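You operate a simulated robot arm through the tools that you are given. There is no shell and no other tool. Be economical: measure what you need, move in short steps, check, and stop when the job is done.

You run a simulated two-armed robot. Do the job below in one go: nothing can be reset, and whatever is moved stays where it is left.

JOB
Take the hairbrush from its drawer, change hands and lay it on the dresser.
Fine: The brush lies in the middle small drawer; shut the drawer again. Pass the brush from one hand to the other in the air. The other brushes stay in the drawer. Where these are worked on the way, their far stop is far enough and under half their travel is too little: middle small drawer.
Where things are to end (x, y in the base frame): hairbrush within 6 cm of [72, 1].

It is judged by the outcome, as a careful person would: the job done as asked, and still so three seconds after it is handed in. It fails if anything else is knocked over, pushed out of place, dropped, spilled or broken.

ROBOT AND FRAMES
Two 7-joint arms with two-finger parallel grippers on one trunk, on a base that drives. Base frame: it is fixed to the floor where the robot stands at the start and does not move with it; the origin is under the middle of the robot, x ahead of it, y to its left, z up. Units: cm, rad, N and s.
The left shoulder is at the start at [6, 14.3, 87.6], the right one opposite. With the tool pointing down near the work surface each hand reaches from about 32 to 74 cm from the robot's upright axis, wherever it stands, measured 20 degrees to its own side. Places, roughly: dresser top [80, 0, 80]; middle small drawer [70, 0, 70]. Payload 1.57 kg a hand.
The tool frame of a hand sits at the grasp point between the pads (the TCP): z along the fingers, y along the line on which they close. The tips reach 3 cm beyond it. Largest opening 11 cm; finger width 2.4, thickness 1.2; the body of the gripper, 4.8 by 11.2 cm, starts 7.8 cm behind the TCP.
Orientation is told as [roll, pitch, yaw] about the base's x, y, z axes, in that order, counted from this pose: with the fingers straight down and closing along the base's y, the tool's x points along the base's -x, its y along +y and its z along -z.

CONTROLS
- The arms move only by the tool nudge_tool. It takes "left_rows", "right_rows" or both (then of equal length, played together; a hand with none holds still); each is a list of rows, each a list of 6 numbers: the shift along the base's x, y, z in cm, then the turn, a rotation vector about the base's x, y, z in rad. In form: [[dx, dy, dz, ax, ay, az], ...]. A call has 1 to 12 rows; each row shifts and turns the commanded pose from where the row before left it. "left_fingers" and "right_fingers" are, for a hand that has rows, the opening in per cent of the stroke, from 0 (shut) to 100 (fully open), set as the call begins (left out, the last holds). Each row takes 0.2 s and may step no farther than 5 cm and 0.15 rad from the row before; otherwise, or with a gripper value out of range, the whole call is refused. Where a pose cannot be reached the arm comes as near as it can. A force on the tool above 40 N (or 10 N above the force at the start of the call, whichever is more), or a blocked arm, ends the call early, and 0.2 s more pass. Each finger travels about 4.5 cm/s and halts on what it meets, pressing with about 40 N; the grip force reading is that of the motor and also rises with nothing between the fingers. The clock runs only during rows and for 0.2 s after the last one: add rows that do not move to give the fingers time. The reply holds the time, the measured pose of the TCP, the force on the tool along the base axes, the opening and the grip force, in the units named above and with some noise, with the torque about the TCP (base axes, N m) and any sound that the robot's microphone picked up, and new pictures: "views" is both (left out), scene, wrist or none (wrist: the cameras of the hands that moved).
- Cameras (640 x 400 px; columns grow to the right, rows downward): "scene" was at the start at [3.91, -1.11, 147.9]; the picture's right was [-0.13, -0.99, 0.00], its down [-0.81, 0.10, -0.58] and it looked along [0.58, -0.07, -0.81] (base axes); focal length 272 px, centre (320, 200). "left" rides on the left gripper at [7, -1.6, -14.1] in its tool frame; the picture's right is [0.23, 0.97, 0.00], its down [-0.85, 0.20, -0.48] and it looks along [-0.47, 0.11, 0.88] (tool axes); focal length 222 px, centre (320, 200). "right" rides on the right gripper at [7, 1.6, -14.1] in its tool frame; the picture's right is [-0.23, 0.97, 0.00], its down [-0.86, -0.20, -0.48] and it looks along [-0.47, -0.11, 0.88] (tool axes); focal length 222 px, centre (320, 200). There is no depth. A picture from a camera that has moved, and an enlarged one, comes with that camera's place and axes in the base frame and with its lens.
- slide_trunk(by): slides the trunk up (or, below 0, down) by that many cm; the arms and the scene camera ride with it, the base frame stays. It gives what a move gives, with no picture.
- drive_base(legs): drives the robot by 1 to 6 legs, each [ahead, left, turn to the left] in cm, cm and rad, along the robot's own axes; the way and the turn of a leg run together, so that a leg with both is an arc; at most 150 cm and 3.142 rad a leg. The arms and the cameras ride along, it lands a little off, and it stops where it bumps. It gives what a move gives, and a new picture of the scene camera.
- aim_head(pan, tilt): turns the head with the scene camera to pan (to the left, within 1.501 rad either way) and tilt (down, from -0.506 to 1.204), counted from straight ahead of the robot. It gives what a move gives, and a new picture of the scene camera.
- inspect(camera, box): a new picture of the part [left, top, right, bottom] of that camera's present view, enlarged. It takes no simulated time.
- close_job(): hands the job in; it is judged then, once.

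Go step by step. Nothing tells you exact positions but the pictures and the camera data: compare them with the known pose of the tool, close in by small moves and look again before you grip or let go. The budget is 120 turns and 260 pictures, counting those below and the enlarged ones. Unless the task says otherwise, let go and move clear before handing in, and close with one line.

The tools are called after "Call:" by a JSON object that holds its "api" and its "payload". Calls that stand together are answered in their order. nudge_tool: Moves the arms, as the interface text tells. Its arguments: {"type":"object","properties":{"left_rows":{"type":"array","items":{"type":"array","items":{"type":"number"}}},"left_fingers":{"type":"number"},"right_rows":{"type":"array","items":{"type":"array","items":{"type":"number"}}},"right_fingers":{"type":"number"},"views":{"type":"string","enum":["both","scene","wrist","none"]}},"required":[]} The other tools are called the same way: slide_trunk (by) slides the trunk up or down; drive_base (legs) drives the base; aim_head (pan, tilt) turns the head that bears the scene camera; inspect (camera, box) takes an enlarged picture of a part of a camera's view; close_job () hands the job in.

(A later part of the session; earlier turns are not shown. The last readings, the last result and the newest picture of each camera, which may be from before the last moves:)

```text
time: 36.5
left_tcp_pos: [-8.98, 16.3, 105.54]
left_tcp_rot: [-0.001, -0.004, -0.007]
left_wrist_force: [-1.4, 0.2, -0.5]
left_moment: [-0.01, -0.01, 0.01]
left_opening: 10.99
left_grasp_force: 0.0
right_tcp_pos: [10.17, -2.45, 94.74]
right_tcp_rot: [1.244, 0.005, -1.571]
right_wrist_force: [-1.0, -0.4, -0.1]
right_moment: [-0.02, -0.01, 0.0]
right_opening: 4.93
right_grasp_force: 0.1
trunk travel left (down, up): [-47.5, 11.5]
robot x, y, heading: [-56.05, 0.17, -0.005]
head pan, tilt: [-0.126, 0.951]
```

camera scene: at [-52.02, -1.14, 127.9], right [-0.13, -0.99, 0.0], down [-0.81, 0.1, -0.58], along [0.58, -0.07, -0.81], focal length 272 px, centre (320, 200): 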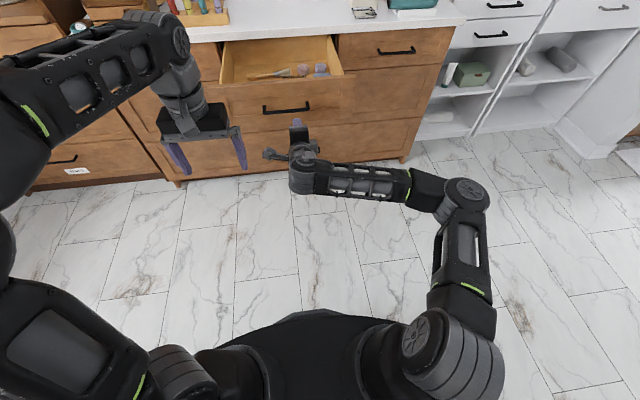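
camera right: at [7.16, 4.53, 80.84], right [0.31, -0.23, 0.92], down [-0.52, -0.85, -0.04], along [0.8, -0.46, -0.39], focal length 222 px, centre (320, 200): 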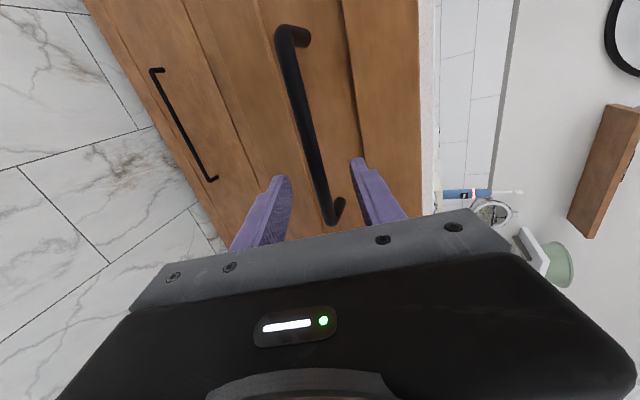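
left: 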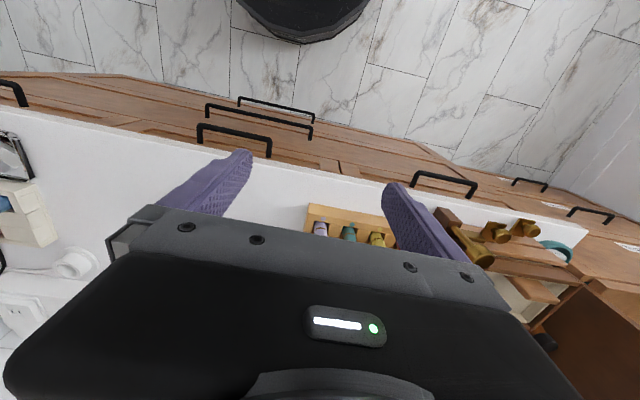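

I'm clear of the drawer. I'll tuck the right hand outward in its pose, and turn the left hand to yaw -90° for picking.

Call:
{"api": "nudge_tool", "payload": {"right_rows": [[-2, -2, 0, 0, 0, 0], [-2, -2, 0, 0, 0, 0], [-2, -2, 0, 0, 0, 0], [-2, -2, 0, 0, 0, 0], [-2, -2, 0.5, 0, 0, 0], [-2, -2, 0.5, 0, 0, 0], [-2, -2, 0.5, 0, 0, 0], [-2, -2, 0.5, 0, 0, 0], [-1, -2, 0, 0, 0, 0], [-1, -2, 0, 0, 0, 0], [0, 0, 0, 0, 0, 0], [0, 0, 0, 0, 0, 0]], "left_rows": [[0, 0, -1, 0, 0, -0.15], [0, 0, -1, 0, 0, -0.15], [0, 0, -1, 0, 0, -0.15], [0, 0, -1, 0, 0, -0.15], [0, 0, -1, 0, 0, -0.15], [0, 0, -1, 0, 0, -0.15], [0, 0, -1, 0, 0, -0.15], [0, 0, -1, 0, 0, -0.15], [0, 0, -1, 0, 0, -0.15], [0, 0, -1, 0, 0, -0.15], [0, 0, 0, 0, 0, -0.06], [0, 0, 0, 0, 0, 0]], "left_fingers": 36, "views": "scene"}}

```text
time: 39.1
left_tcp_pos: [-9.04, 16.44, 95.77]
left_tcp_rot: [0.0, -0.003, -1.569]
left_wrist_force: [1.0, 0.3, 1.0]
left_moment: [0.0, 0.0, -0.02]
left_opening: 3.95
left_grasp_force: 0.0
right_tcp_pos: [-1.67, -23.3, 97.24]
right_tcp_rot: [1.243, 0.006, -1.57]
right_wrist_force: [-0.5, 0.2, 0.4]
right_moment: [0.01, 0.0, 0.03]
right_opening: 4.92
right_grasp_force: 0.0
right hand out of reach, approached as far as the arm can: row 1, 2, 3, 7, 8, 9, 10
trunk travel left (down, up): [-47.5, 11.5]
robot x, y, heading: [-55.55, -0.04, -0.004]
head pan, tilt: [-0.126, 0.951]
camera scene: at [-52.0, -1.15, 147.9], right [-0.13, -0.99, 0.0], down [-0.81, 0.1, -0.58], along [0.58, -0.07, -0.81], focal length 272 px, centre (320, 200)
```

scene: 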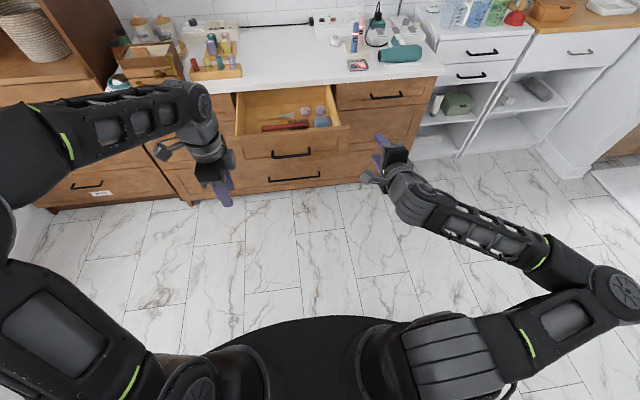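

Both arms are shaped well. I'll drive forward so the brush comes within the left hand's reach.

Call:
{"api": "drive_base", "payload": {"legs": [[36, 0, 0]]}}

Call:
{"api": "inspect", "payload": {"camera": "scene", "box": [180, 60, 420, 210]}}

```text
time: 41.4
left_tcp_pos: [27.73, 16.27, 95.69]
left_tcp_rot: [-0.004, -0.004, -1.57]
left_wrist_force: [0.1, -0.4, -0.2]
left_moment: [0.0, -0.02, 0.03]
left_opening: 3.96
left_grasp_force: 0.1
right_tcp_pos: [34.82, -23.38, 97.11]
right_tcp_rot: [1.241, 0.005, -1.574]
right_wrist_force: [0.0, 0.2, 0.4]
right_moment: [-0.02, 0.02, 0.02]
right_opening: 4.95
right_grasp_force: 0.1
trunk travel left (down, up): [-47.5, 11.5]
robot x, y, heading: [-19.34, 0.2, -0.003]
head pan, tilt: [-0.126, 0.951]
camera scene: at [-15.38, -1.26, 147.89], right [-0.13, -0.99, 0.0], down [-0.81, 0.11, -0.58], along [0.58, -0.08, -0.81], focal length 272 px, centre (320, 200)
```

scene: 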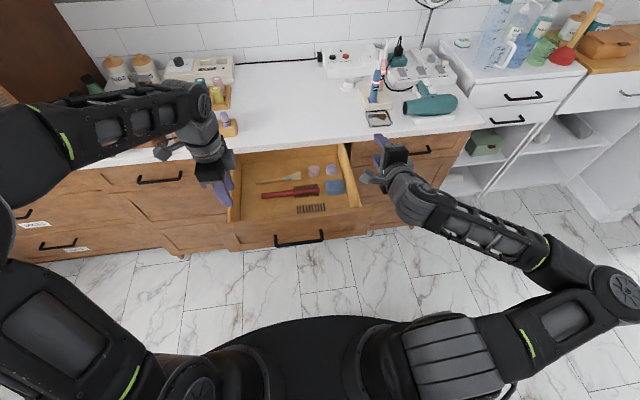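

```text
2.67 times, centred on (300, 135) of scene
camera zoom: at [-15.38, -1.26, 147.89], right [-0.13, -0.99, 0.0], down [-0.81, 0.11, -0.58], along [0.58, -0.08, -0.81], focal length 724 px, centre (373, 373)
```

zoom: 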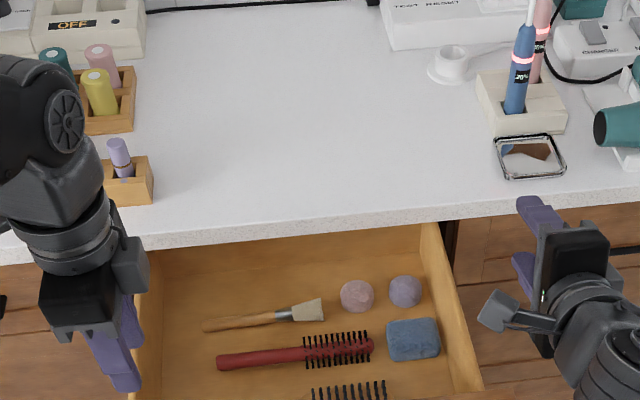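

There is a second bristled item near the drawer's front. I'll look closely at all the contents before choosing.

Call:
{"api": "inspect", "payload": {"camera": "scene", "box": [220, 140, 380, 240]}}

```text
4.00 times, centred on (300, 190) of scene
camera zoom: at [-15.38, -1.26, 147.89], right [-0.13, -0.99, 0.0], down [-0.81, 0.11, -0.58], along [0.58, -0.08, -0.81], focal length 1086 px, centre (400, 240)
```

zoom: 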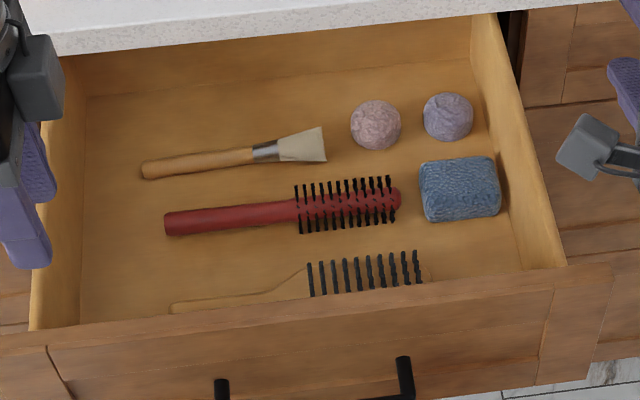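

There are three brushes: a paintbrush, a red round-headed one and a wooden paddle one partly hidden by the front panel. I'll bring the left wrist camera over the drawer for a clearer view.

Call:
{"api": "nudge_tool", "payload": {"left_rows": [[2, -1, 1, 0, 0, 0], [2, -1, 1, 0, 0, 0], [2, -1, 1, 0, 0, 0], [2, -1, 0, 0, 0, 0], [0, 0, 0, 0, 0, 0]], "views": "wrist"}}

Call:
{"api": "aim_head", "payload": {"pan": 0, "tilt": 1.15}}

Call:
{"api": "inspect", "payload": {"camera": "scene", "box": [220, 80, 420, 205]}}

```text
time: 42.6
left_tcp_pos: [35.47, 12.2, 98.89]
left_tcp_rot: [-0.002, -0.003, -1.57]
left_wrist_force: [-1.3, -0.7, 0.1]
left_moment: [-0.04, -0.02, -0.01]
left_opening: 3.96
left_grasp_force: 0.1
right_tcp_pos: [34.79, -23.42, 97.04]
right_tcp_rot: [1.244, 0.007, -1.575]
right_wrist_force: [0.7, 0.0, 0.1]
right_moment: [0.01, 0.02, 0.01]
right_opening: 4.94
right_grasp_force: 0.0
trunk travel left (down, up): [-47.5, 11.5]
robot x, y, heading: [-19.34, 0.26, -0.007]
head pan, tilt: [-0.126, 0.951]
camera left: at [33.98, 19.22, 113.05], right [0.97, 0.23, 0.0], down [0.2, -0.85, 0.48], along [0.11, -0.47, -0.88], focal length 222 px, centre (320, 200)
```

left: 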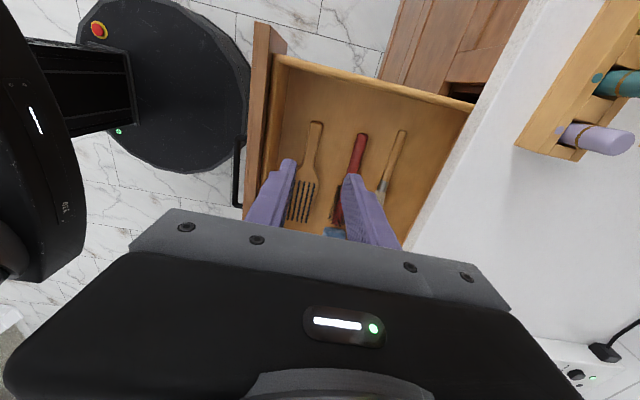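

```text
time: 43.4
left_tcp_pos: [35.56, 12.23, 98.9]
left_tcp_rot: [0.0, -0.004, -1.57]
left_wrist_force: [0.5, 0.8, -0.3]
left_moment: [-0.03, 0.01, 0.02]
left_opening: 4.0
left_grasp_force: 0.1
right_tcp_pos: [34.65, -23.52, 96.97]
right_tcp_rot: [1.242, 0.005, -1.574]
right_wrist_force: [-0.2, 0.1, -0.4]
right_moment: [0.02, 0.0, 0.01]
right_opening: 4.95
right_grasp_force: 0.0
trunk travel left (down, up): [-47.5, 11.5]
robot x, y, heading: [-18.89, -0.06, -0.004]
head pan, tilt: [0.0, 1.15]
camera scene: at [-16.7, -0.34, 146.58], right [0.0, -1.0, 0.0], down [-0.91, 0.0, -0.41], along [0.41, 0.0, -0.91], focal length 272 px, centre (320, 200)
```

scene: 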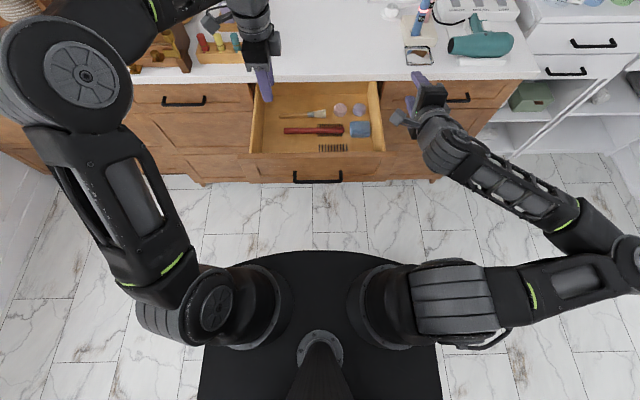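

```text
3.20 times, centred on (320, 142) of scene
camera zoom: at [-16.7, -0.34, 146.58], right [0.0, -1.0, 0.0], down [-0.91, 0.0, -0.41], along [0.41, 0.0, -0.91], focal length 869 px, centre (320, 384)
```

zoom: 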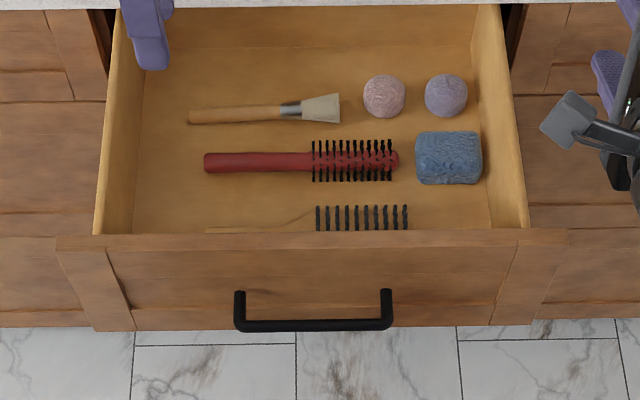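

Call:
{"api": "inspect", "payload": {"camera": "left", "box": [250, 90, 450, 240]}}

```text
2.67 times, centred on (350, 165) of left
camera zoom: at [33.98, 19.23, 113.04], right [0.97, 0.23, 0.0], down [0.2, -0.85, 0.48], along [0.11, -0.47, -0.88], focal length 592 px, centre (240, 293)
```

zoom: 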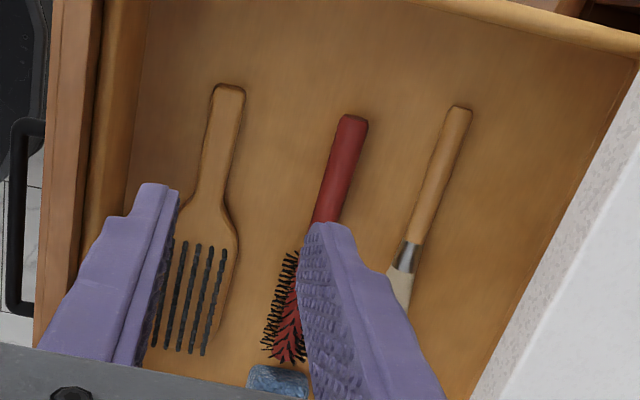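

The wooden paddle with one flat bristled face is the hairbrush; the red round brush and the paintbrush stay. Its handle lies along y at x ≈ 34.9, y from 3.7 to 12.1, z ≈ 70.5. I'll lower the left hand over the handle.

Call:
{"api": "nudge_tool", "payload": {"left_rows": [[-0.3, -1.6, -4, 0, 0, 0], [-0.3, -1.6, -4, 0, 0, 0], [0, 0, -4, 0, 0, 0], [0, 0, -4, 0, 0, 0], [0, 0, -2, 0, 0, 0], [0, 0, 0, 0, 0, 0]], "views": "wrist"}}

Call:
{"api": "inspect", "payload": {"camera": "left", "box": [220, 80, 420, 230]}}

Call:
{"api": "inspect", "payload": {"camera": "scene", "box": [220, 60, 420, 185]}}

```text
time: 44.8
left_tcp_pos: [34.9, 8.79, 80.51]
left_tcp_rot: [0.0, -0.003, -1.568]
left_wrist_force: [-0.8, -0.2, 1.4]
left_moment: [0.0, 0.04, 0.0]
left_opening: 3.93
left_grasp_force: 0.0
right_tcp_pos: [34.63, -23.43, 97.07]
right_tcp_rot: [1.243, 0.004, -1.575]
right_wrist_force: [-0.1, 0.0, -0.3]
right_moment: [0.0, -0.01, -0.05]
right_opening: 4.96
right_grasp_force: 0.0
trunk travel left (down, up): [-47.5, 11.5]
robot x, y, heading: [-19.21, 0.02, -0.0]
head pan, tilt: [0.0, 1.15]
camera left: at [33.33, 15.88, 94.66], right [0.97, 0.23, 0.0], down [0.2, -0.85, 0.48], along [0.11, -0.47, -0.88], focal length 222 px, centre (320, 200)
```

left: 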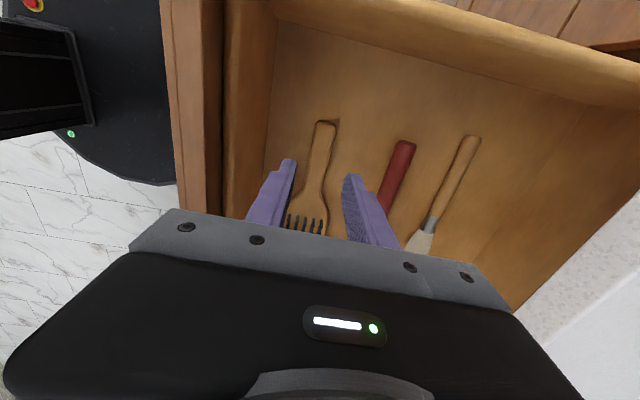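

```text
2.67 times, centred on (320, 155) of left
camera zoom: at [33.33, 15.88, 94.66], right [0.97, 0.23, 0.0], down [0.2, -0.85, 0.48], along [0.11, -0.47, -0.88], focal length 592 px, centre (320, 320)
```

zoom: 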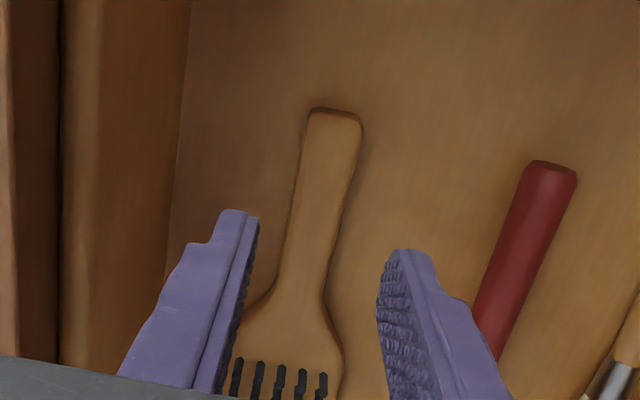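

```text
3.20 times, centred on (320, 122) of scene
camera zoom: at [-16.71, -0.33, 146.58], right [0.0, -1.0, 0.0], down [-0.91, 0.0, -0.41], along [0.41, 0.0, -0.91], focal length 869 px, centre (320, 448)
```

zoom: 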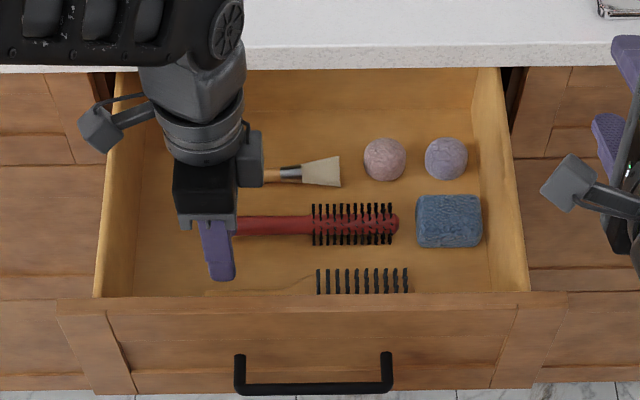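

The fingers straddle the handle well. I'll descend to just above the drawer floor.

Call:
{"api": "nudge_tool", "payload": {"left_rows": [[0.3, 0, -3, 0, 0, 0], [0, 0, -2.5, 0, 0, 0], [0, 0, -1.2, 0, 0, 0], [0, 0, -0.5, 0, 0, 0], [0, 0, -0.4, 0, 0, 0], [0, 0, -0.4, 0, 0, 0], [0, 0, 0, 0, 0, 0]], "views": "wrist"}}

Call:
{"api": "inspect", "payload": {"camera": "left", "box": [240, 80, 440, 230]}}

```text
time: 46.4
left_tcp_pos: [35.28, 9.08, 72.62]
left_tcp_rot: [0.0, -0.004, -1.571]
left_wrist_force: [0.4, -0.1, 0.1]
left_moment: [-0.03, 0.01, 0.02]
left_opening: 3.97
left_grasp_force: 0.0
right_tcp_pos: [34.75, -23.42, 97.07]
right_tcp_rot: [1.243, 0.005, -1.575]
right_wrist_force: [0.7, 0.6, 0.4]
right_moment: [-0.02, 0.0, -0.02]
right_opening: 4.92
right_grasp_force: 0.1
trunk travel left (down, up): [-47.5, 11.5]
robot x, y, heading: [-19.26, -0.26, -0.002]
head pan, tilt: [0.0, 1.15]
camera left: at [33.7, 16.03, 86.73], right [0.97, 0.23, 0.0], down [0.2, -0.85, 0.48], along [0.11, -0.47, -0.88], focal length 222 px, centre (320, 200)
```

left: 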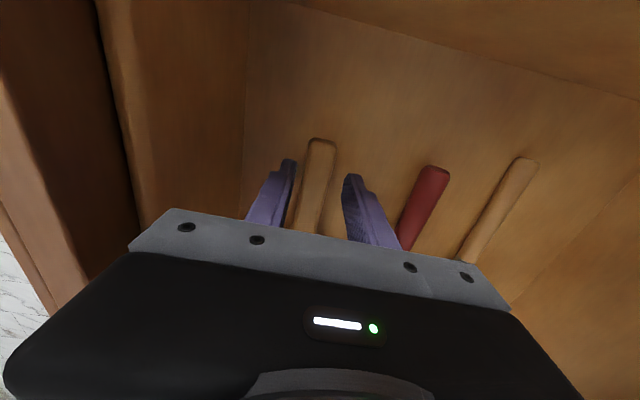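

```text
2.67 times, centred on (340, 155) of left
camera zoom: at [33.7, 16.03, 86.73], right [0.97, 0.23, 0.0], down [0.2, -0.85, 0.48], along [0.11, -0.47, -0.88], focal length 592 px, centre (267, 320)
```

zoom: 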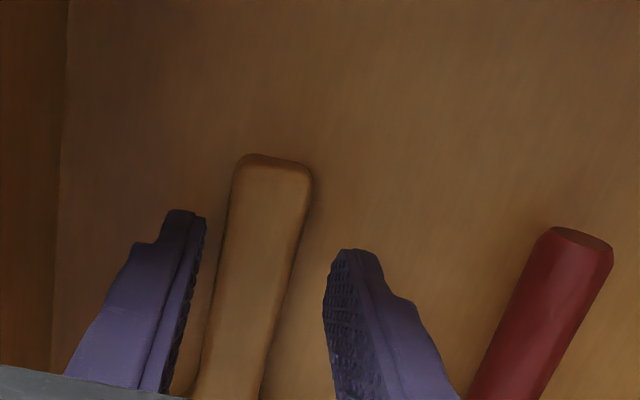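

Call:
{"api": "nudge_tool", "payload": {"left_rows": [[0, 0, -0.3, 0, 0, 0], [0, 0, -0.3, 0, 0, 0], [0, 0, -0.2, 0, 0, 0], [0, 0, 0, 0, 0, 0]], "views": "none"}}

Call:
{"api": "inspect", "payload": {"camera": "left", "box": [240, 80, 440, 230]}}

```text
time: 47.4
left_tcp_pos: [35.43, 8.99, 71.92]
left_tcp_rot: [0.001, -0.003, -1.569]
left_wrist_force: [0.1, 0.0, -0.1]
left_moment: [-0.01, 0.02, -0.02]
left_opening: 3.93
left_grasp_force: 0.0
right_tcp_pos: [34.75, -23.43, 97.0]
right_tcp_rot: [1.243, 0.005, -1.574]
right_wrist_force: [-0.1, 0.0, 0.0]
right_moment: [-0.02, -0.03, 0.0]
right_opening: 4.96
right_grasp_force: 0.1
trunk travel left (down, up): [-47.5, 11.5]
robot x, y, heading: [-19.24, -0.11, -0.007]
head pan, tilt: [0.0, 1.15]
```

```text
2.67 times, centred on (340, 155) of left
camera zoom: at [33.75, 16.1, 86.04], right [0.97, 0.23, 0.0], down [0.2, -0.85, 0.48], along [0.11, -0.47, -0.88], focal length 592 px, centre (267, 320)
```

zoom: 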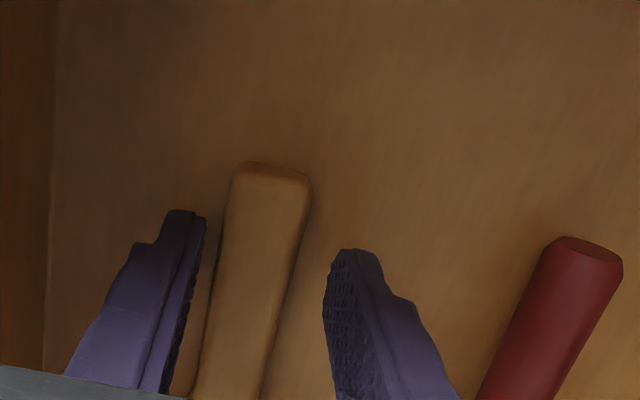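

Call:
{"api": "nudge_tool", "payload": {"left_rows": [[-0.2, 0, -0.3, 0, 0, 0], [0, 0, -0.3, 0, 0, 0], [0, 0, 0, 0, 0, 0]], "views": "none"}}

Call:
{"api": "nudge_tool", "payload": {"left_rows": [[0, 0, 0, 0, 0, 0], [0, 0, 0, 0, 0, 0], [0, 0, 0, 0, 0, 0], [0, 0, 0, 0, 0, 0]], "left_fingers": 0, "views": "none"}}

Call:
{"api": "inspect", "payload": {"camera": "left", "box": [240, 80, 440, 230]}}

```text
time: 48.1
left_tcp_pos: [35.22, 9.04, 71.44]
left_tcp_rot: [0.003, -0.004, -1.568]
left_wrist_force: [-0.1, 0.8, 12.8]
left_moment: [0.18, 0.31, -0.11]
left_opening: 3.95
left_grasp_force: 0.1
right_tcp_pos: [34.69, -23.43, 97.05]
right_tcp_rot: [1.24, 0.005, -1.573]
right_wrist_force: [-0.2, -0.5, -0.6]
right_moment: [0.0, 0.03, -0.01]
right_opening: 4.92
right_grasp_force: 0.0
trunk travel left (down, up): [-47.5, 11.5]
robot x, y, heading: [-19.08, 0.22, -0.004]
head pan, tilt: [0.0, 1.15]
```

```text
time: 49.1
left_tcp_pos: [35.15, 9.1, 71.26]
left_tcp_rot: [0.001, -0.003, -1.569]
left_wrist_force: [-0.3, 2.1, 21.5]
left_moment: [0.28, 0.35, 0.09]
left_opening: 2.53
left_grasp_force: 36.7
right_tcp_pos: [34.61, -23.38, 97.04]
right_tcp_rot: [1.241, 0.006, -1.573]
right_wrist_force: [-0.4, -0.6, -0.1]
right_moment: [0.0, -0.03, -0.01]
right_opening: 4.95
right_grasp_force: 0.0
trunk travel left (down, up): [-47.5, 11.5]
robot x, y, heading: [-19.48, -0.06, 0.001]
head pan, tilt: [0.0, 1.15]
```

```text
2.67 times, centred on (340, 155) of left
camera zoom: at [33.56, 16.08, 85.58], right [0.97, 0.23, 0.0], down [0.2, -0.85, 0.48], along [0.11, -0.47, -0.88], focal length 592 px, centre (267, 320)
```

zoom: 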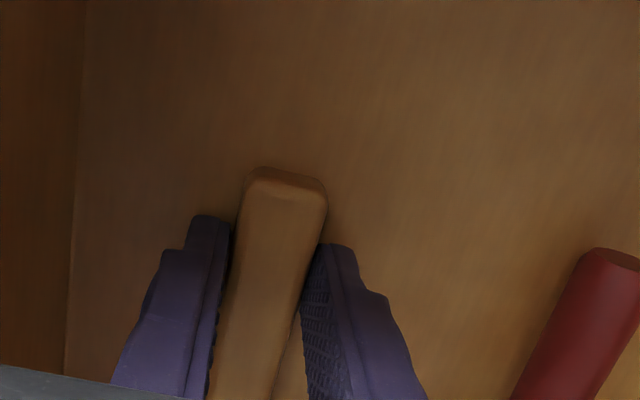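

The handle is gripped at 2.5 cm wide. I'll lift straight up and check.

Call:
{"api": "nudge_tool", "payload": {"left_rows": [[0, 0, 1, 0, 0, 0], [0, 0, 2, 0, 0, 0], [0, 0, 3, 0, 0, 0], [0, 0, 4, 0, 0, 0], [0, 0, 4, 0, 0, 0], [0, 0, 4, 0, 0, 0], [0, 0, 4, 0, 0, 0], [0, 0, 3, 0, 0, 0], [0, 0, 0, 0, 0, 0]], "views": "both"}}

```text
time: 51.1
left_tcp_pos: [35.12, 8.83, 96.56]
left_tcp_rot: [0.0, -0.005, -1.57]
left_wrist_force: [-1.0, -1.2, -0.5]
left_moment: [0.11, 0.0, 0.02]
left_opening: 2.5
left_grasp_force: 36.1
right_tcp_pos: [34.67, -23.4, 97.04]
right_tcp_rot: [1.243, 0.005, -1.574]
right_wrist_force: [-0.1, 0.2, 0.7]
right_moment: [-0.01, 0.03, 0.02]
right_opening: 4.98
right_grasp_force: 0.1
trunk travel left (down, up): [-47.5, 11.5]
robot x, y, heading: [-19.17, -0.04, -0.002]
head pan, tilt: [0.0, 1.15]
camera scene: at [-16.69, -0.34, 146.57], right [0.0, -1.0, 0.0], down [-0.91, 0.0, -0.41], along [0.41, 0.0, -0.91], focal length 272 px, centre (320, 200)
camera left: at [33.62, 15.79, 110.66], right [0.97, 0.23, 0.0], down [0.2, -0.85, 0.48], along [0.11, -0.47, -0.88], focal length 222 px, centre (320, 200)
```

scene: 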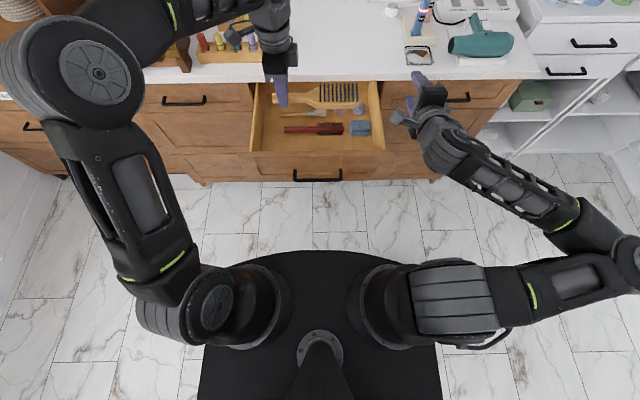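
left: 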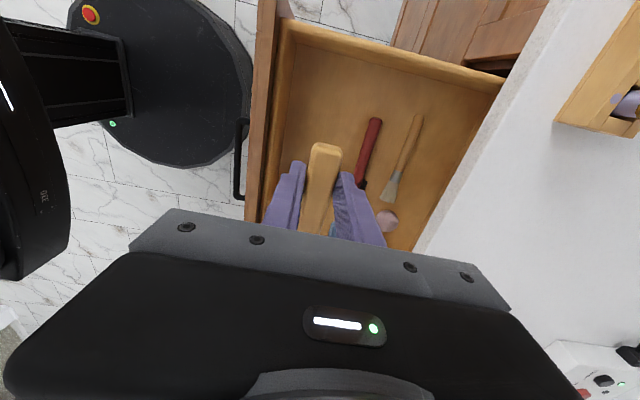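

The hairbrush is held and the others stay in place. To shut the drawer I'll back up, then bring the right hand back in front of the handle while the left moves the brush high and outward.

Call:
{"api": "drive_base", "payload": {"legs": [[-38, 0, 0]]}}

Call:
{"api": "nudge_tool", "payload": {"left_rows": [[-0.5, 1.5, 1, 0, 0, 0], [-0.5, 1.5, 1, 0, 0, 0], [-0.5, 1.5, 1, 0, 0, 0], [-0.5, 1.5, 1, 0, 0, 0], [-0.5, 1.5, 1, 0, 0, 0], [-0.5, 1.5, 1, 0, 0, 0], [-0.5, 1.5, 1, 0, 0, 0], [-0.5, 1.5, 1, 0, 0, 0], [-0.5, 1.5, 1, 0, 0, 0], [0, 0, 1, 0, 0, 0], [0, 0, 1, 0, 0, 0], [0, 0, 0, 0, 0, 0]], "right_rows": [[0, 2, 0, 0, 0, 0], [1, 2, 0, 0, 0, 0], [1, 2, 0, 0, 0, 0], [1, 2, 0, 0, 0, 0], [1, 2, 0, 0, 0, 0], [1, 2, 0, 0, 0, 0], [1, 2, 0, 0, 0, 0], [1, 2, 0, 0, 0, 0], [1, 2, -0.5, 0, 0, 0], [1, 2, -0.5, 0, 0, 0], [0, 0, -0.5, 0, 0, 0], [0, 0, 0, 0, 0, 0]], "views": "scene"}}

```text
time: 53.6
left_tcp_pos: [-4.05, 9.45, 96.39]
left_tcp_rot: [0.0, -0.002, -1.559]
left_wrist_force: [-0.3, -0.5, -1.2]
left_moment: [0.04, -0.01, 0.0]
left_opening: 2.5
left_grasp_force: 36.5
right_tcp_pos: [-4.33, -22.9, 96.95]
right_tcp_rot: [1.242, 0.006, -1.563]
right_wrist_force: [0.3, -0.2, 0.2]
right_moment: [0.0, 0.02, 0.0]
right_opening: 4.92
right_grasp_force: 0.1
trunk travel left (down, up): [-47.5, 11.5]
robot x, y, heading: [-58.63, -0.24, 0.009]
head pan, tilt: [0.0, 1.15]
camera scene: at [-55.97, -0.37, 146.58], right [0.01, -1.0, 0.0], down [-0.91, -0.01, -0.41], along [0.41, 0.0, -0.91], focal length 272 px, centre (320, 200)
```

scene: 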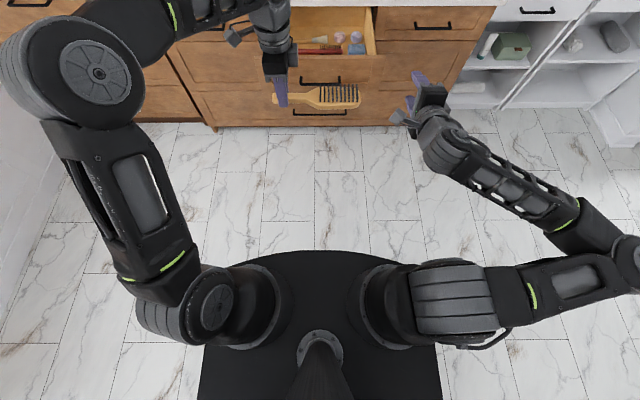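

```text
time: 56.2
left_tcp_pos: [-8.6, 23.39, 105.26]
left_tcp_rot: [0.003, 0.007, -1.553]
left_wrist_force: [1.7, 35.7, 2.3]
left_moment: [0.97, -0.08, 0.81]
left_opening: 2.55
left_grasp_force: 36.5
left hand out of reach, approached as far as the arm can: row 10, 11
right_tcp_pos: [6.38, -4.14, 95.2]
right_tcp_rot: [1.241, 0.004, -1.562]
right_wrist_force: [-3.3, -35.3, -2.9]
right_moment: [1.92, -0.6, 5.25]
right_opening: 4.95
right_grasp_force: 0.1
right hand out of reach, approached as far as the arm can: row 7, 8, 9
trunk travel left (down, up): [-47.5, 11.5]
robot x, y, heading: [-58.71, -0.13, 0.005]
head pan, tilt: [0.0, 1.15]
camera scene: at [-55.89, -0.35, 146.58], right [0.01, -1.0, 0.0], down [-0.91, -0.01, -0.41], along [0.41, 0.0, -0.91], focal length 272 px, centre (320, 200)
```

scene: 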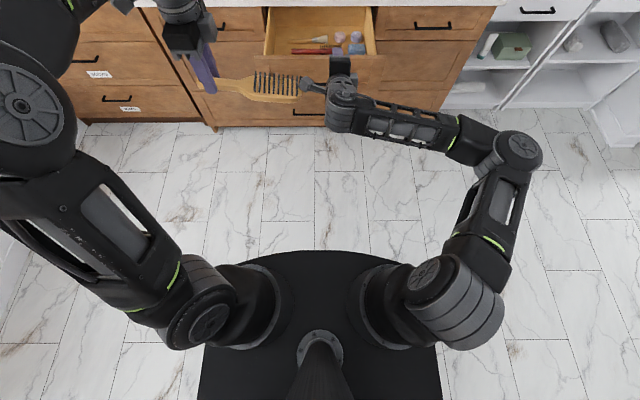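

The brush end touched the right hand's camera bracket. I'll back the right hand away and carry the left farther outward.

Call:
{"api": "nudge_tool", "payload": {"right_rows": [[-1, -2, 0, 0, 0, 0], [-1, -2, 0, 0, 0, 0], [0, 0, 0, 0, 0, 0], [0, 0, 0, 0, 0, 0], [0, 0, 0, 0, 0, 0], [0, 0, 0, 0, 0, 0], [0, 0, 0, 0, 0, 0]], "left_rows": [[0, 0, 0, 0, 0, 0], [0, 1, 0, 0, 0, 0], [0, 2, -1, 0, 0, 0], [0, 2, -1, 0, 0, 0], [0, 2, 0, 0, 0, 0], [0, 2, 0, 0, 0, 0], [0, 0, 0, 0, 0, 0]], "views": "both"}}

```text
time: 57.8
left_tcp_pos: [-8.95, 31.8, 103.55]
left_tcp_rot: [0.001, -0.005, -1.558]
left_wrist_force: [-0.5, 0.7, -0.2]
left_moment: [0.11, 0.0, 0.02]
left_opening: 2.51
left_grasp_force: 36.3
right_tcp_pos: [4.19, -7.74, 95.66]
right_tcp_rot: [1.243, 0.006, -1.563]
right_wrist_force: [0.0, 0.2, 0.2]
right_moment: [-0.01, -0.02, 0.01]
right_opening: 4.95
right_grasp_force: 0.1
trunk travel left (down, up): [-47.5, 11.5]
robot x, y, heading: [-58.49, -0.11, 0.009]
head pan, tilt: [0.0, 1.15]
camera scene: at [-55.9, -0.37, 146.58], right [0.01, -1.0, 0.0], down [-0.91, -0.01, -0.41], along [0.41, 0.0, -0.91], focal length 272 px, centre (320, 200)
camera right: at [-8.8, -0.92, 101.76], right [0.32, -0.23, 0.92], down [-0.51, -0.86, -0.04], along [0.8, -0.46, -0.39], focal length 222 px, centre (320, 200)
camera left: at [-10.6, 38.87, 117.68], right [0.97, 0.24, 0.0], down [0.21, -0.85, 0.48], along [0.11, -0.47, -0.88], focal length 222 px, centre (320, 200)
```

scene: 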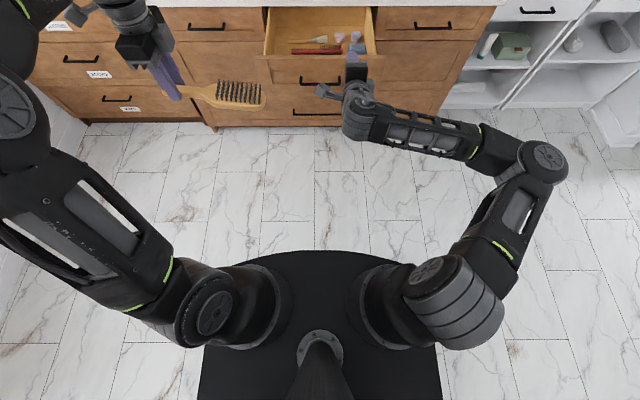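
right: 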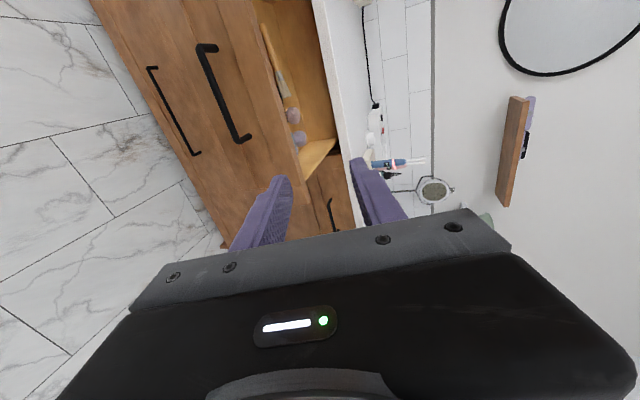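
left: 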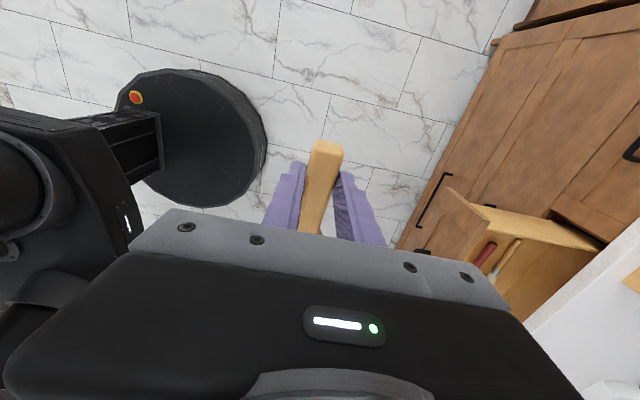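

The brush is still held firmly, and now it's clear. I'll bring the right hand to the handle's line, lower the trunk and look.

Call:
{"api": "nudge_tool", "payload": {"right_rows": [[1, 2, 0, 0, 0, 0], [1, 2, -0.5, 0, 0, 0], [1, 1.3, -0.5, 0, 0, 0], [0, 0, 0, 0, 0, 0]], "views": "none"}}

Call:
{"api": "slide_trunk", "payload": {"by": -20}}

Call:
{"api": "drive_base", "payload": {"legs": [[7, 0, -0.006]]}}

Call:
{"api": "inspect", "payload": {"camera": "right", "box": [0, 0, 640, 400]}}

```text
time: 58.8
left_tcp_pos: [-8.93, 32.0, 103.42]
left_tcp_rot: [-0.001, -0.002, -1.558]
left_wrist_force: [-0.1, -0.2, -0.2]
left_moment: [0.1, 0.02, -0.01]
left_opening: 2.51
left_grasp_force: 36.8
right_tcp_pos: [7.31, -2.64, 94.56]
right_tcp_rot: [1.244, 0.006, -1.562]
right_wrist_force: [-0.9, 0.6, -0.2]
right_moment: [-0.01, 0.02, -0.01]
right_opening: 4.97
right_grasp_force: 0.0
trunk travel left (down, up): [-47.5, 11.5]
robot x, y, heading: [-58.81, -0.37, 0.006]
head pan, tilt: [0.0, 1.15]
```

```text
time: 61.0
left_tcp_pos: [-8.86, 31.89, 83.44]
left_tcp_rot: [-0.001, -0.003, -1.558]
left_wrist_force: [0.0, -0.1, -0.8]
left_moment: [0.1, -0.02, 0.0]
left_opening: 2.51
left_grasp_force: 36.4
right_tcp_pos: [7.26, -2.6, 74.72]
right_tcp_rot: [1.243, 0.004, -1.562]
right_wrist_force: [-0.4, -0.1, -0.1]
right_moment: [-0.01, 0.0, -0.01]
right_opening: 4.94
right_grasp_force: 0.0
trunk travel left (down, up): [-27.5, 31.5]
robot x, y, heading: [-58.5, -0.08, 0.003]
head pan, tilt: [0.0, 1.15]
```

```text
time: 62.0
left_tcp_pos: [-1.94, 31.56, 83.47]
left_tcp_rot: [0.001, -0.004, -1.565]
left_wrist_force: [-0.5, -0.2, -1.0]
left_moment: [0.09, -0.02, -0.05]
left_opening: 2.53
left_grasp_force: 36.0
right_tcp_pos: [14.31, -3.1, 74.51]
right_tcp_rot: [1.241, 0.004, -1.569]
right_wrist_force: [-0.2, 0.0, 0.5]
right_moment: [0.05, -0.02, -0.01]
right_opening: 4.96
right_grasp_force: 0.0
trunk travel left (down, up): [-27.5, 31.5]
robot x, y, heading: [-51.72, -0.07, 0.002]
head pan, tilt: [0.0, 1.15]
camera scene: at [-49.01, -0.34, 126.57], right [0.0, -1.0, 0.0], down [-0.91, 0.0, -0.41], along [0.41, 0.0, -0.91], focal length 272 px, centre (320, 200)
```

scene: 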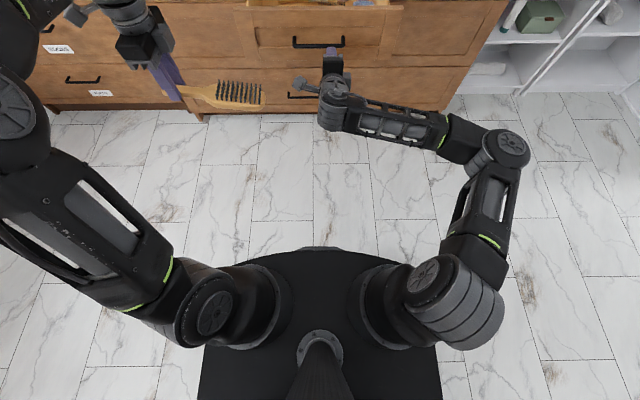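

```text
1.00 times, centred on (320, 200) of right (not enlarged: the box is as wide or as high as the picture)
camera zoom: at [1.3, 3.9, 80.71], right [0.32, -0.23, 0.92], down [-0.52, -0.86, -0.04], along [0.8, -0.46, -0.39], focal length 222 px, centre (320, 200)
```

zoom: 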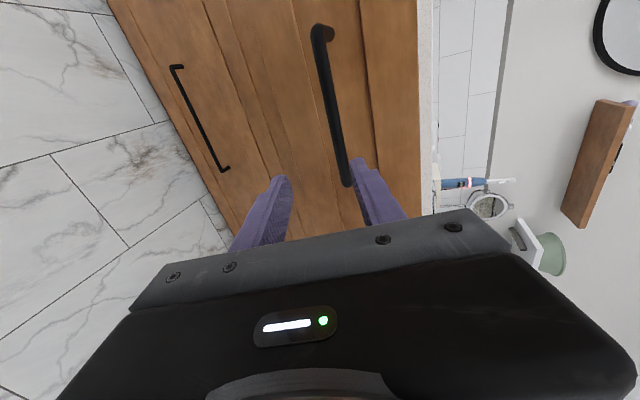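

The bar lies between the finger levels. I'll drive forward onto it and grip.

Call:
{"api": "drive_base", "payload": {"legs": [[5.8, 0, 0]]}}

Call:
{"api": "nudge_tool", "payload": {"right_rows": [[0, 0, 0, 0, 0, 0], [0, 0, 0, 0, 0, 0], [0, 0, 0, 0, 0, 0], [0, 0, 0, 0, 0, 0], [0, 0, 0, 0, 0, 0]], "right_fingers": 0, "views": "wrist"}}

```text
time: 63.0
left_tcp_pos: [4.3, 31.75, 83.42]
left_tcp_rot: [-0.001, -0.005, -1.561]
left_wrist_force: [0.4, 0.3, -0.8]
left_moment: [0.05, 0.01, -0.02]
left_opening: 2.49
left_grasp_force: 36.5
right_tcp_pos: [20.3, -2.96, 74.58]
right_tcp_rot: [1.242, 0.006, -1.569]
right_wrist_force: [0.8, 0.3, 0.2]
right_moment: [0.03, -0.02, 0.01]
right_opening: 4.96
right_grasp_force: 0.1
trunk travel left (down, up): [-27.5, 31.5]
robot x, y, heading: [-45.51, 0.04, 0.003]
head pan, tilt: [0.0, 1.15]
camera scene: at [-42.92, -0.33, 126.57], right [0.0, -1.0, 0.0], down [-0.91, 0.0, -0.41], along [0.41, 0.0, -0.91], focal length 272 px, centre (320, 200)
```

scene: 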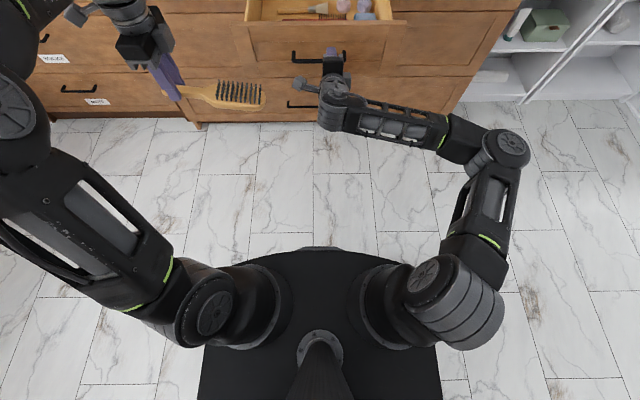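

```text
time: 64.2
left_tcp_pos: [4.12, 31.73, 83.56]
left_tcp_rot: [0.0, -0.004, -1.562]
left_wrist_force: [-0.3, 0.2, -1.5]
left_moment: [0.08, -0.01, 0.02]
left_opening: 2.51
left_grasp_force: 37.1
right_tcp_pos: [20.31, -2.83, 74.7]
right_tcp_rot: [1.242, 0.004, -1.567]
right_wrist_force: [0.5, -1.1, 10.1]
right_moment: [-0.59, -0.29, 0.19]
right_opening: 1.16
right_grasp_force: 28.6
trunk travel left (down, up): [-27.5, 31.5]
robot x, y, heading: [-45.85, -0.41, 0.002]
head pan, tilt: [0.0, 1.15]
camera right: at [7.33, 3.98, 80.84], right [0.31, -0.23, 0.92], down [-0.51, -0.86, -0.04], along [0.8, -0.46, -0.39], focal length 222 px, centre (320, 200)
```

right: 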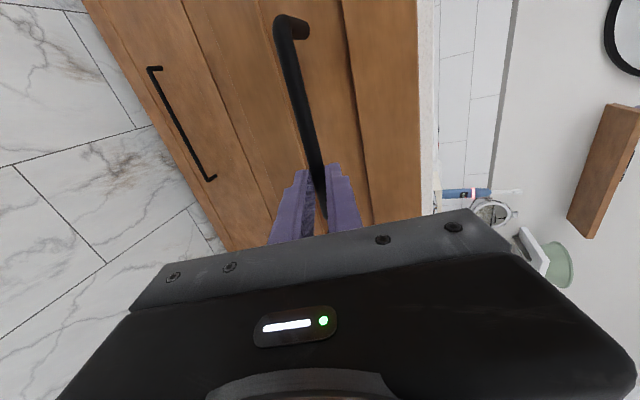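

The handle is gripped again. I'll push the drawer shut by driving forward.

Call:
{"api": "drive_base", "payload": {"legs": [[28, 0, 0]]}}

```text
time: 66.1
left_tcp_pos: [31.94, 31.81, 83.41]
left_tcp_rot: [-0.001, -0.007, -1.563]
left_wrist_force: [0.5, 0.1, -0.9]
left_moment: [0.11, -0.02, 0.0]
left_opening: 2.49
left_grasp_force: 36.5
right_tcp_pos: [48.12, -2.69, 74.78]
right_tcp_rot: [1.243, 0.005, -1.562]
right_wrist_force: [0.7, 17.8, 16.3]
right_moment: [-0.32, -0.42, 0.58]
right_opening: 1.17
right_grasp_force: 29.7
trunk travel left (down, up): [-27.5, 31.5]
robot x, y, heading: [-17.67, 0.05, 0.007]
head pan, tilt: [0.0, 1.15]
camera scene: at [-15.15, -0.09, 126.58], right [0.0, -1.0, 0.0], down [-0.91, 0.0, -0.41], along [0.41, 0.0, -0.91], focal length 272 px, centre (320, 200)
```

scene: 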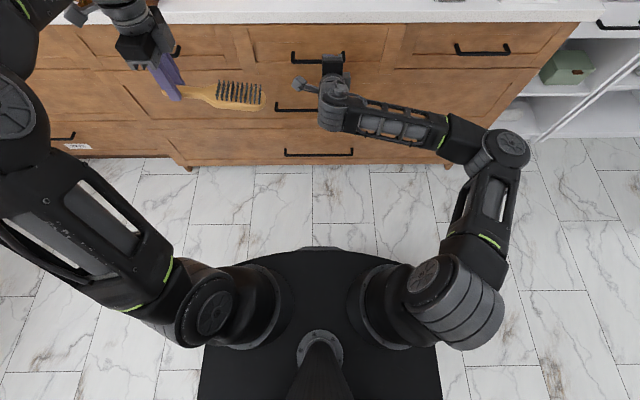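

Call:
{"api": "drive_base", "payload": {"legs": [[3.4, 0, 0]]}}

Call:
{"api": "inspect", "payload": {"camera": "right", "box": [240, 0, 480, 150]}}

```text
time: 67.0
left_tcp_pos: [35.62, 31.81, 83.53]
left_tcp_rot: [0.001, -0.004, -1.564]
left_wrist_force: [0.1, -0.4, -1.2]
left_moment: [0.1, 0.02, -0.03]
left_opening: 2.51
left_grasp_force: 36.7
right_tcp_pos: [51.51, -2.62, 74.51]
right_tcp_rot: [1.241, 0.007, -1.559]
right_wrist_force: [-17.3, 4.9, -6.4]
right_moment: [-0.38, 0.24, 0.4]
right_opening: 1.18
right_grasp_force: 29.0
trunk travel left (down, up): [-27.5, 31.5]
robot x, y, heading: [-14.31, 0.04, 0.003]
head pan, tilt: [0.0, 1.15]
camera scene: at [-11.65, -0.17, 126.56], right [0.0, -1.0, 0.0], down [-0.91, 0.0, -0.41], along [0.41, 0.0, -0.91], focal length 272 px, centre (320, 200)
```

scene: 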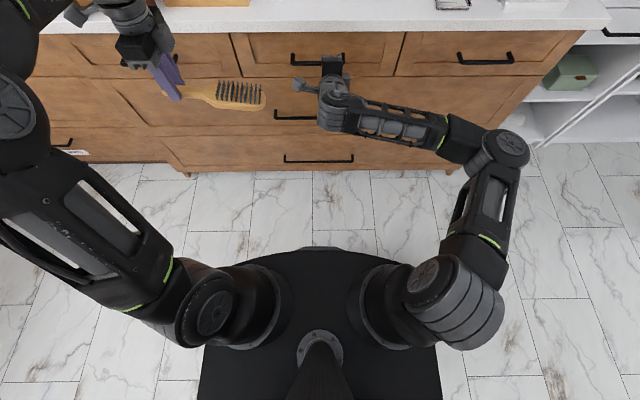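

```text
2.67 times, centred on (360, 75) of right
camera zoom: at [38.54, 4.3, 80.7], right [0.32, -0.23, 0.92], down [-0.51, -0.86, -0.04], along [0.8, -0.45, -0.39], focal length 592 px, centre (213, 533)
```

zoom: 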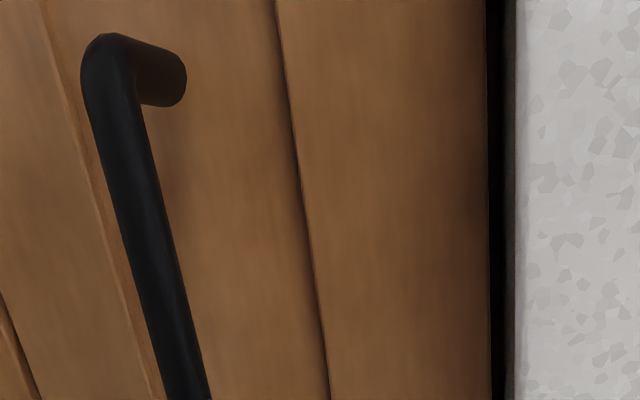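

The drawer is shut, since the hand is back at x ≈ 51.5 and resisting. I'll release the handle, back away, raise the trunk, and begin unwinding the right hand toward pointing down.

Call:
{"api": "nudge_tool", "payload": {"right_rows": [[0, 0, 0, 0, 0, 0], [0, 0, 0, 0, 0, 0], [0, 0, 0, 0, 0, 0]], "right_fingers": 50, "views": "none"}}

Call:
{"api": "drive_base", "payload": {"legs": [[-14, 0, 0]]}}

Call:
{"api": "slide_trunk", "payload": {"by": 20}}

Call:
{"api": "nudge_tool", "payload": {"right_rows": [[-2, -2, 0, 0, 0, 0], [-2, -2, 0, 0, 0, 0], [-2, -2, 0, 0, 0, 0], [-2, -2, 0, 0, 0, 0], [-1, -2, 0, 0, 0, 0], [-1, -2, 0, 0, 0, 0], [0, 0, 0, -0.142, 0, 0.044], [0, 0, 0, -0.142, 0, 0.044], [0, 0, 0, -0.142, 0, 0.044], [0, 0, 0, -0.142, 0, 0.044], [0, 0, 0, -0.142, 0, 0.044], [0, 0, 0, 0, 0, 0]], "views": "scene"}}

```text
time: 67.8
left_tcp_pos: [35.59, 31.77, 83.44]
left_tcp_rot: [0.0, -0.004, -1.561]
left_wrist_force: [0.1, 0.5, -0.2]
left_moment: [0.11, 0.0, -0.01]
left_opening: 2.5
left_grasp_force: 36.8
right_tcp_pos: [51.54, -2.57, 74.5]
right_tcp_rot: [1.24, 0.008, -1.559]
right_wrist_force: [-0.3, 1.1, 0.0]
right_moment: [0.0, -0.02, 0.01]
right_opening: 5.47
right_grasp_force: 0.1
trunk travel left (down, up): [-27.5, 31.5]
robot x, y, heading: [-14.24, -0.17, 0.003]
head pan, tilt: [0.0, 1.15]
```

```text
time: 69.1
left_tcp_pos: [22.02, 31.73, 83.51]
left_tcp_rot: [0.001, -0.004, -1.56]
left_wrist_force: [0.2, 0.3, -0.6]
left_moment: [0.08, 0.02, 0.0]
left_opening: 2.5
left_grasp_force: 36.5
right_tcp_pos: [37.89, -2.51, 74.5]
right_tcp_rot: [1.239, 0.008, -1.557]
right_wrist_force: [0.7, -0.1, -0.5]
right_moment: [0.01, -0.01, 0.02]
right_opening: 5.51
right_grasp_force: 0.1
trunk travel left (down, up): [-27.5, 31.5]
robot x, y, heading: [-27.88, -0.27, 0.002]
head pan, tilt: [0.0, 1.15]
camera scene: at [-25.15, -0.26, 126.58], right [0.0, -1.0, 0.0], down [-0.91, 0.0, -0.41], along [0.41, 0.0, -0.91], focal length 272 px, centre (320, 200)
```

scene: 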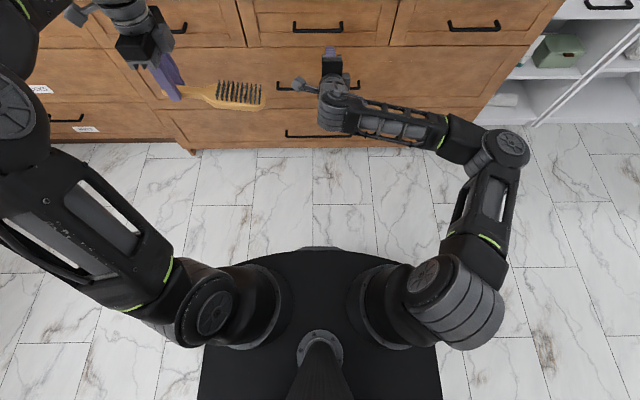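

```text
time: 71.2
left_tcp_pos: [22.03, 31.75, 103.44]
left_tcp_rot: [0.001, -0.001, -1.564]
left_wrist_force: [-1.1, -0.1, -0.6]
left_moment: [0.1, -0.02, 0.02]
left_opening: 2.53
left_grasp_force: 36.4
right_tcp_pos: [38.03, -2.56, 94.55]
right_tcp_rot: [1.24, 0.008, -1.558]
right_wrist_force: [-0.2, -0.6, -1.0]
right_moment: [0.0, -0.01, 0.0]
right_opening: 5.49
right_grasp_force: 0.0
trunk travel left (down, up): [-47.5, 11.5]
robot x, y, heading: [-27.89, -0.29, 0.001]
head pan, tilt: [0.0, 1.15]
```

```text
time: 73.8
left_tcp_pos: [21.95, 31.75, 103.48]
left_tcp_rot: [0.002, -0.004, -1.561]
left_wrist_force: [-0.8, 0.0, -0.2]
left_moment: [0.08, 0.03, -0.03]
left_opening: 2.5
left_grasp_force: 37.2
right_tcp_pos: [28.54, -14.91, 94.59]
right_tcp_rot: [1.132, -0.695, -1.289]
right_wrist_force: [-0.8, -0.9, 0.1]
right_moment: [0.01, 0.01, 0.01]
right_opening: 5.5
right_grasp_force: 0.1
right hand out of reach, approached as far as the arm can: row 2
trunk travel left (down, up): [-47.5, 11.5]
robot x, y, heading: [-27.67, -0.24, -0.0]
head pan, tilt: [0.0, 1.15]
camera scene: at [-25.13, -0.27, 146.58], right [0.0, -1.0, 0.0], down [-0.91, 0.0, -0.41], along [0.41, 0.0, -0.91], focal length 272 px, centre (320, 200)
```

scene: 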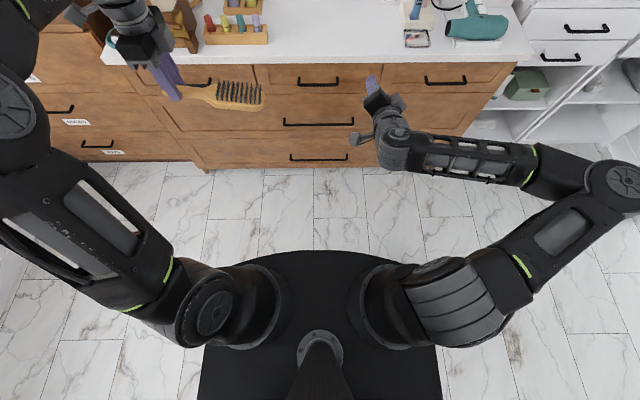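

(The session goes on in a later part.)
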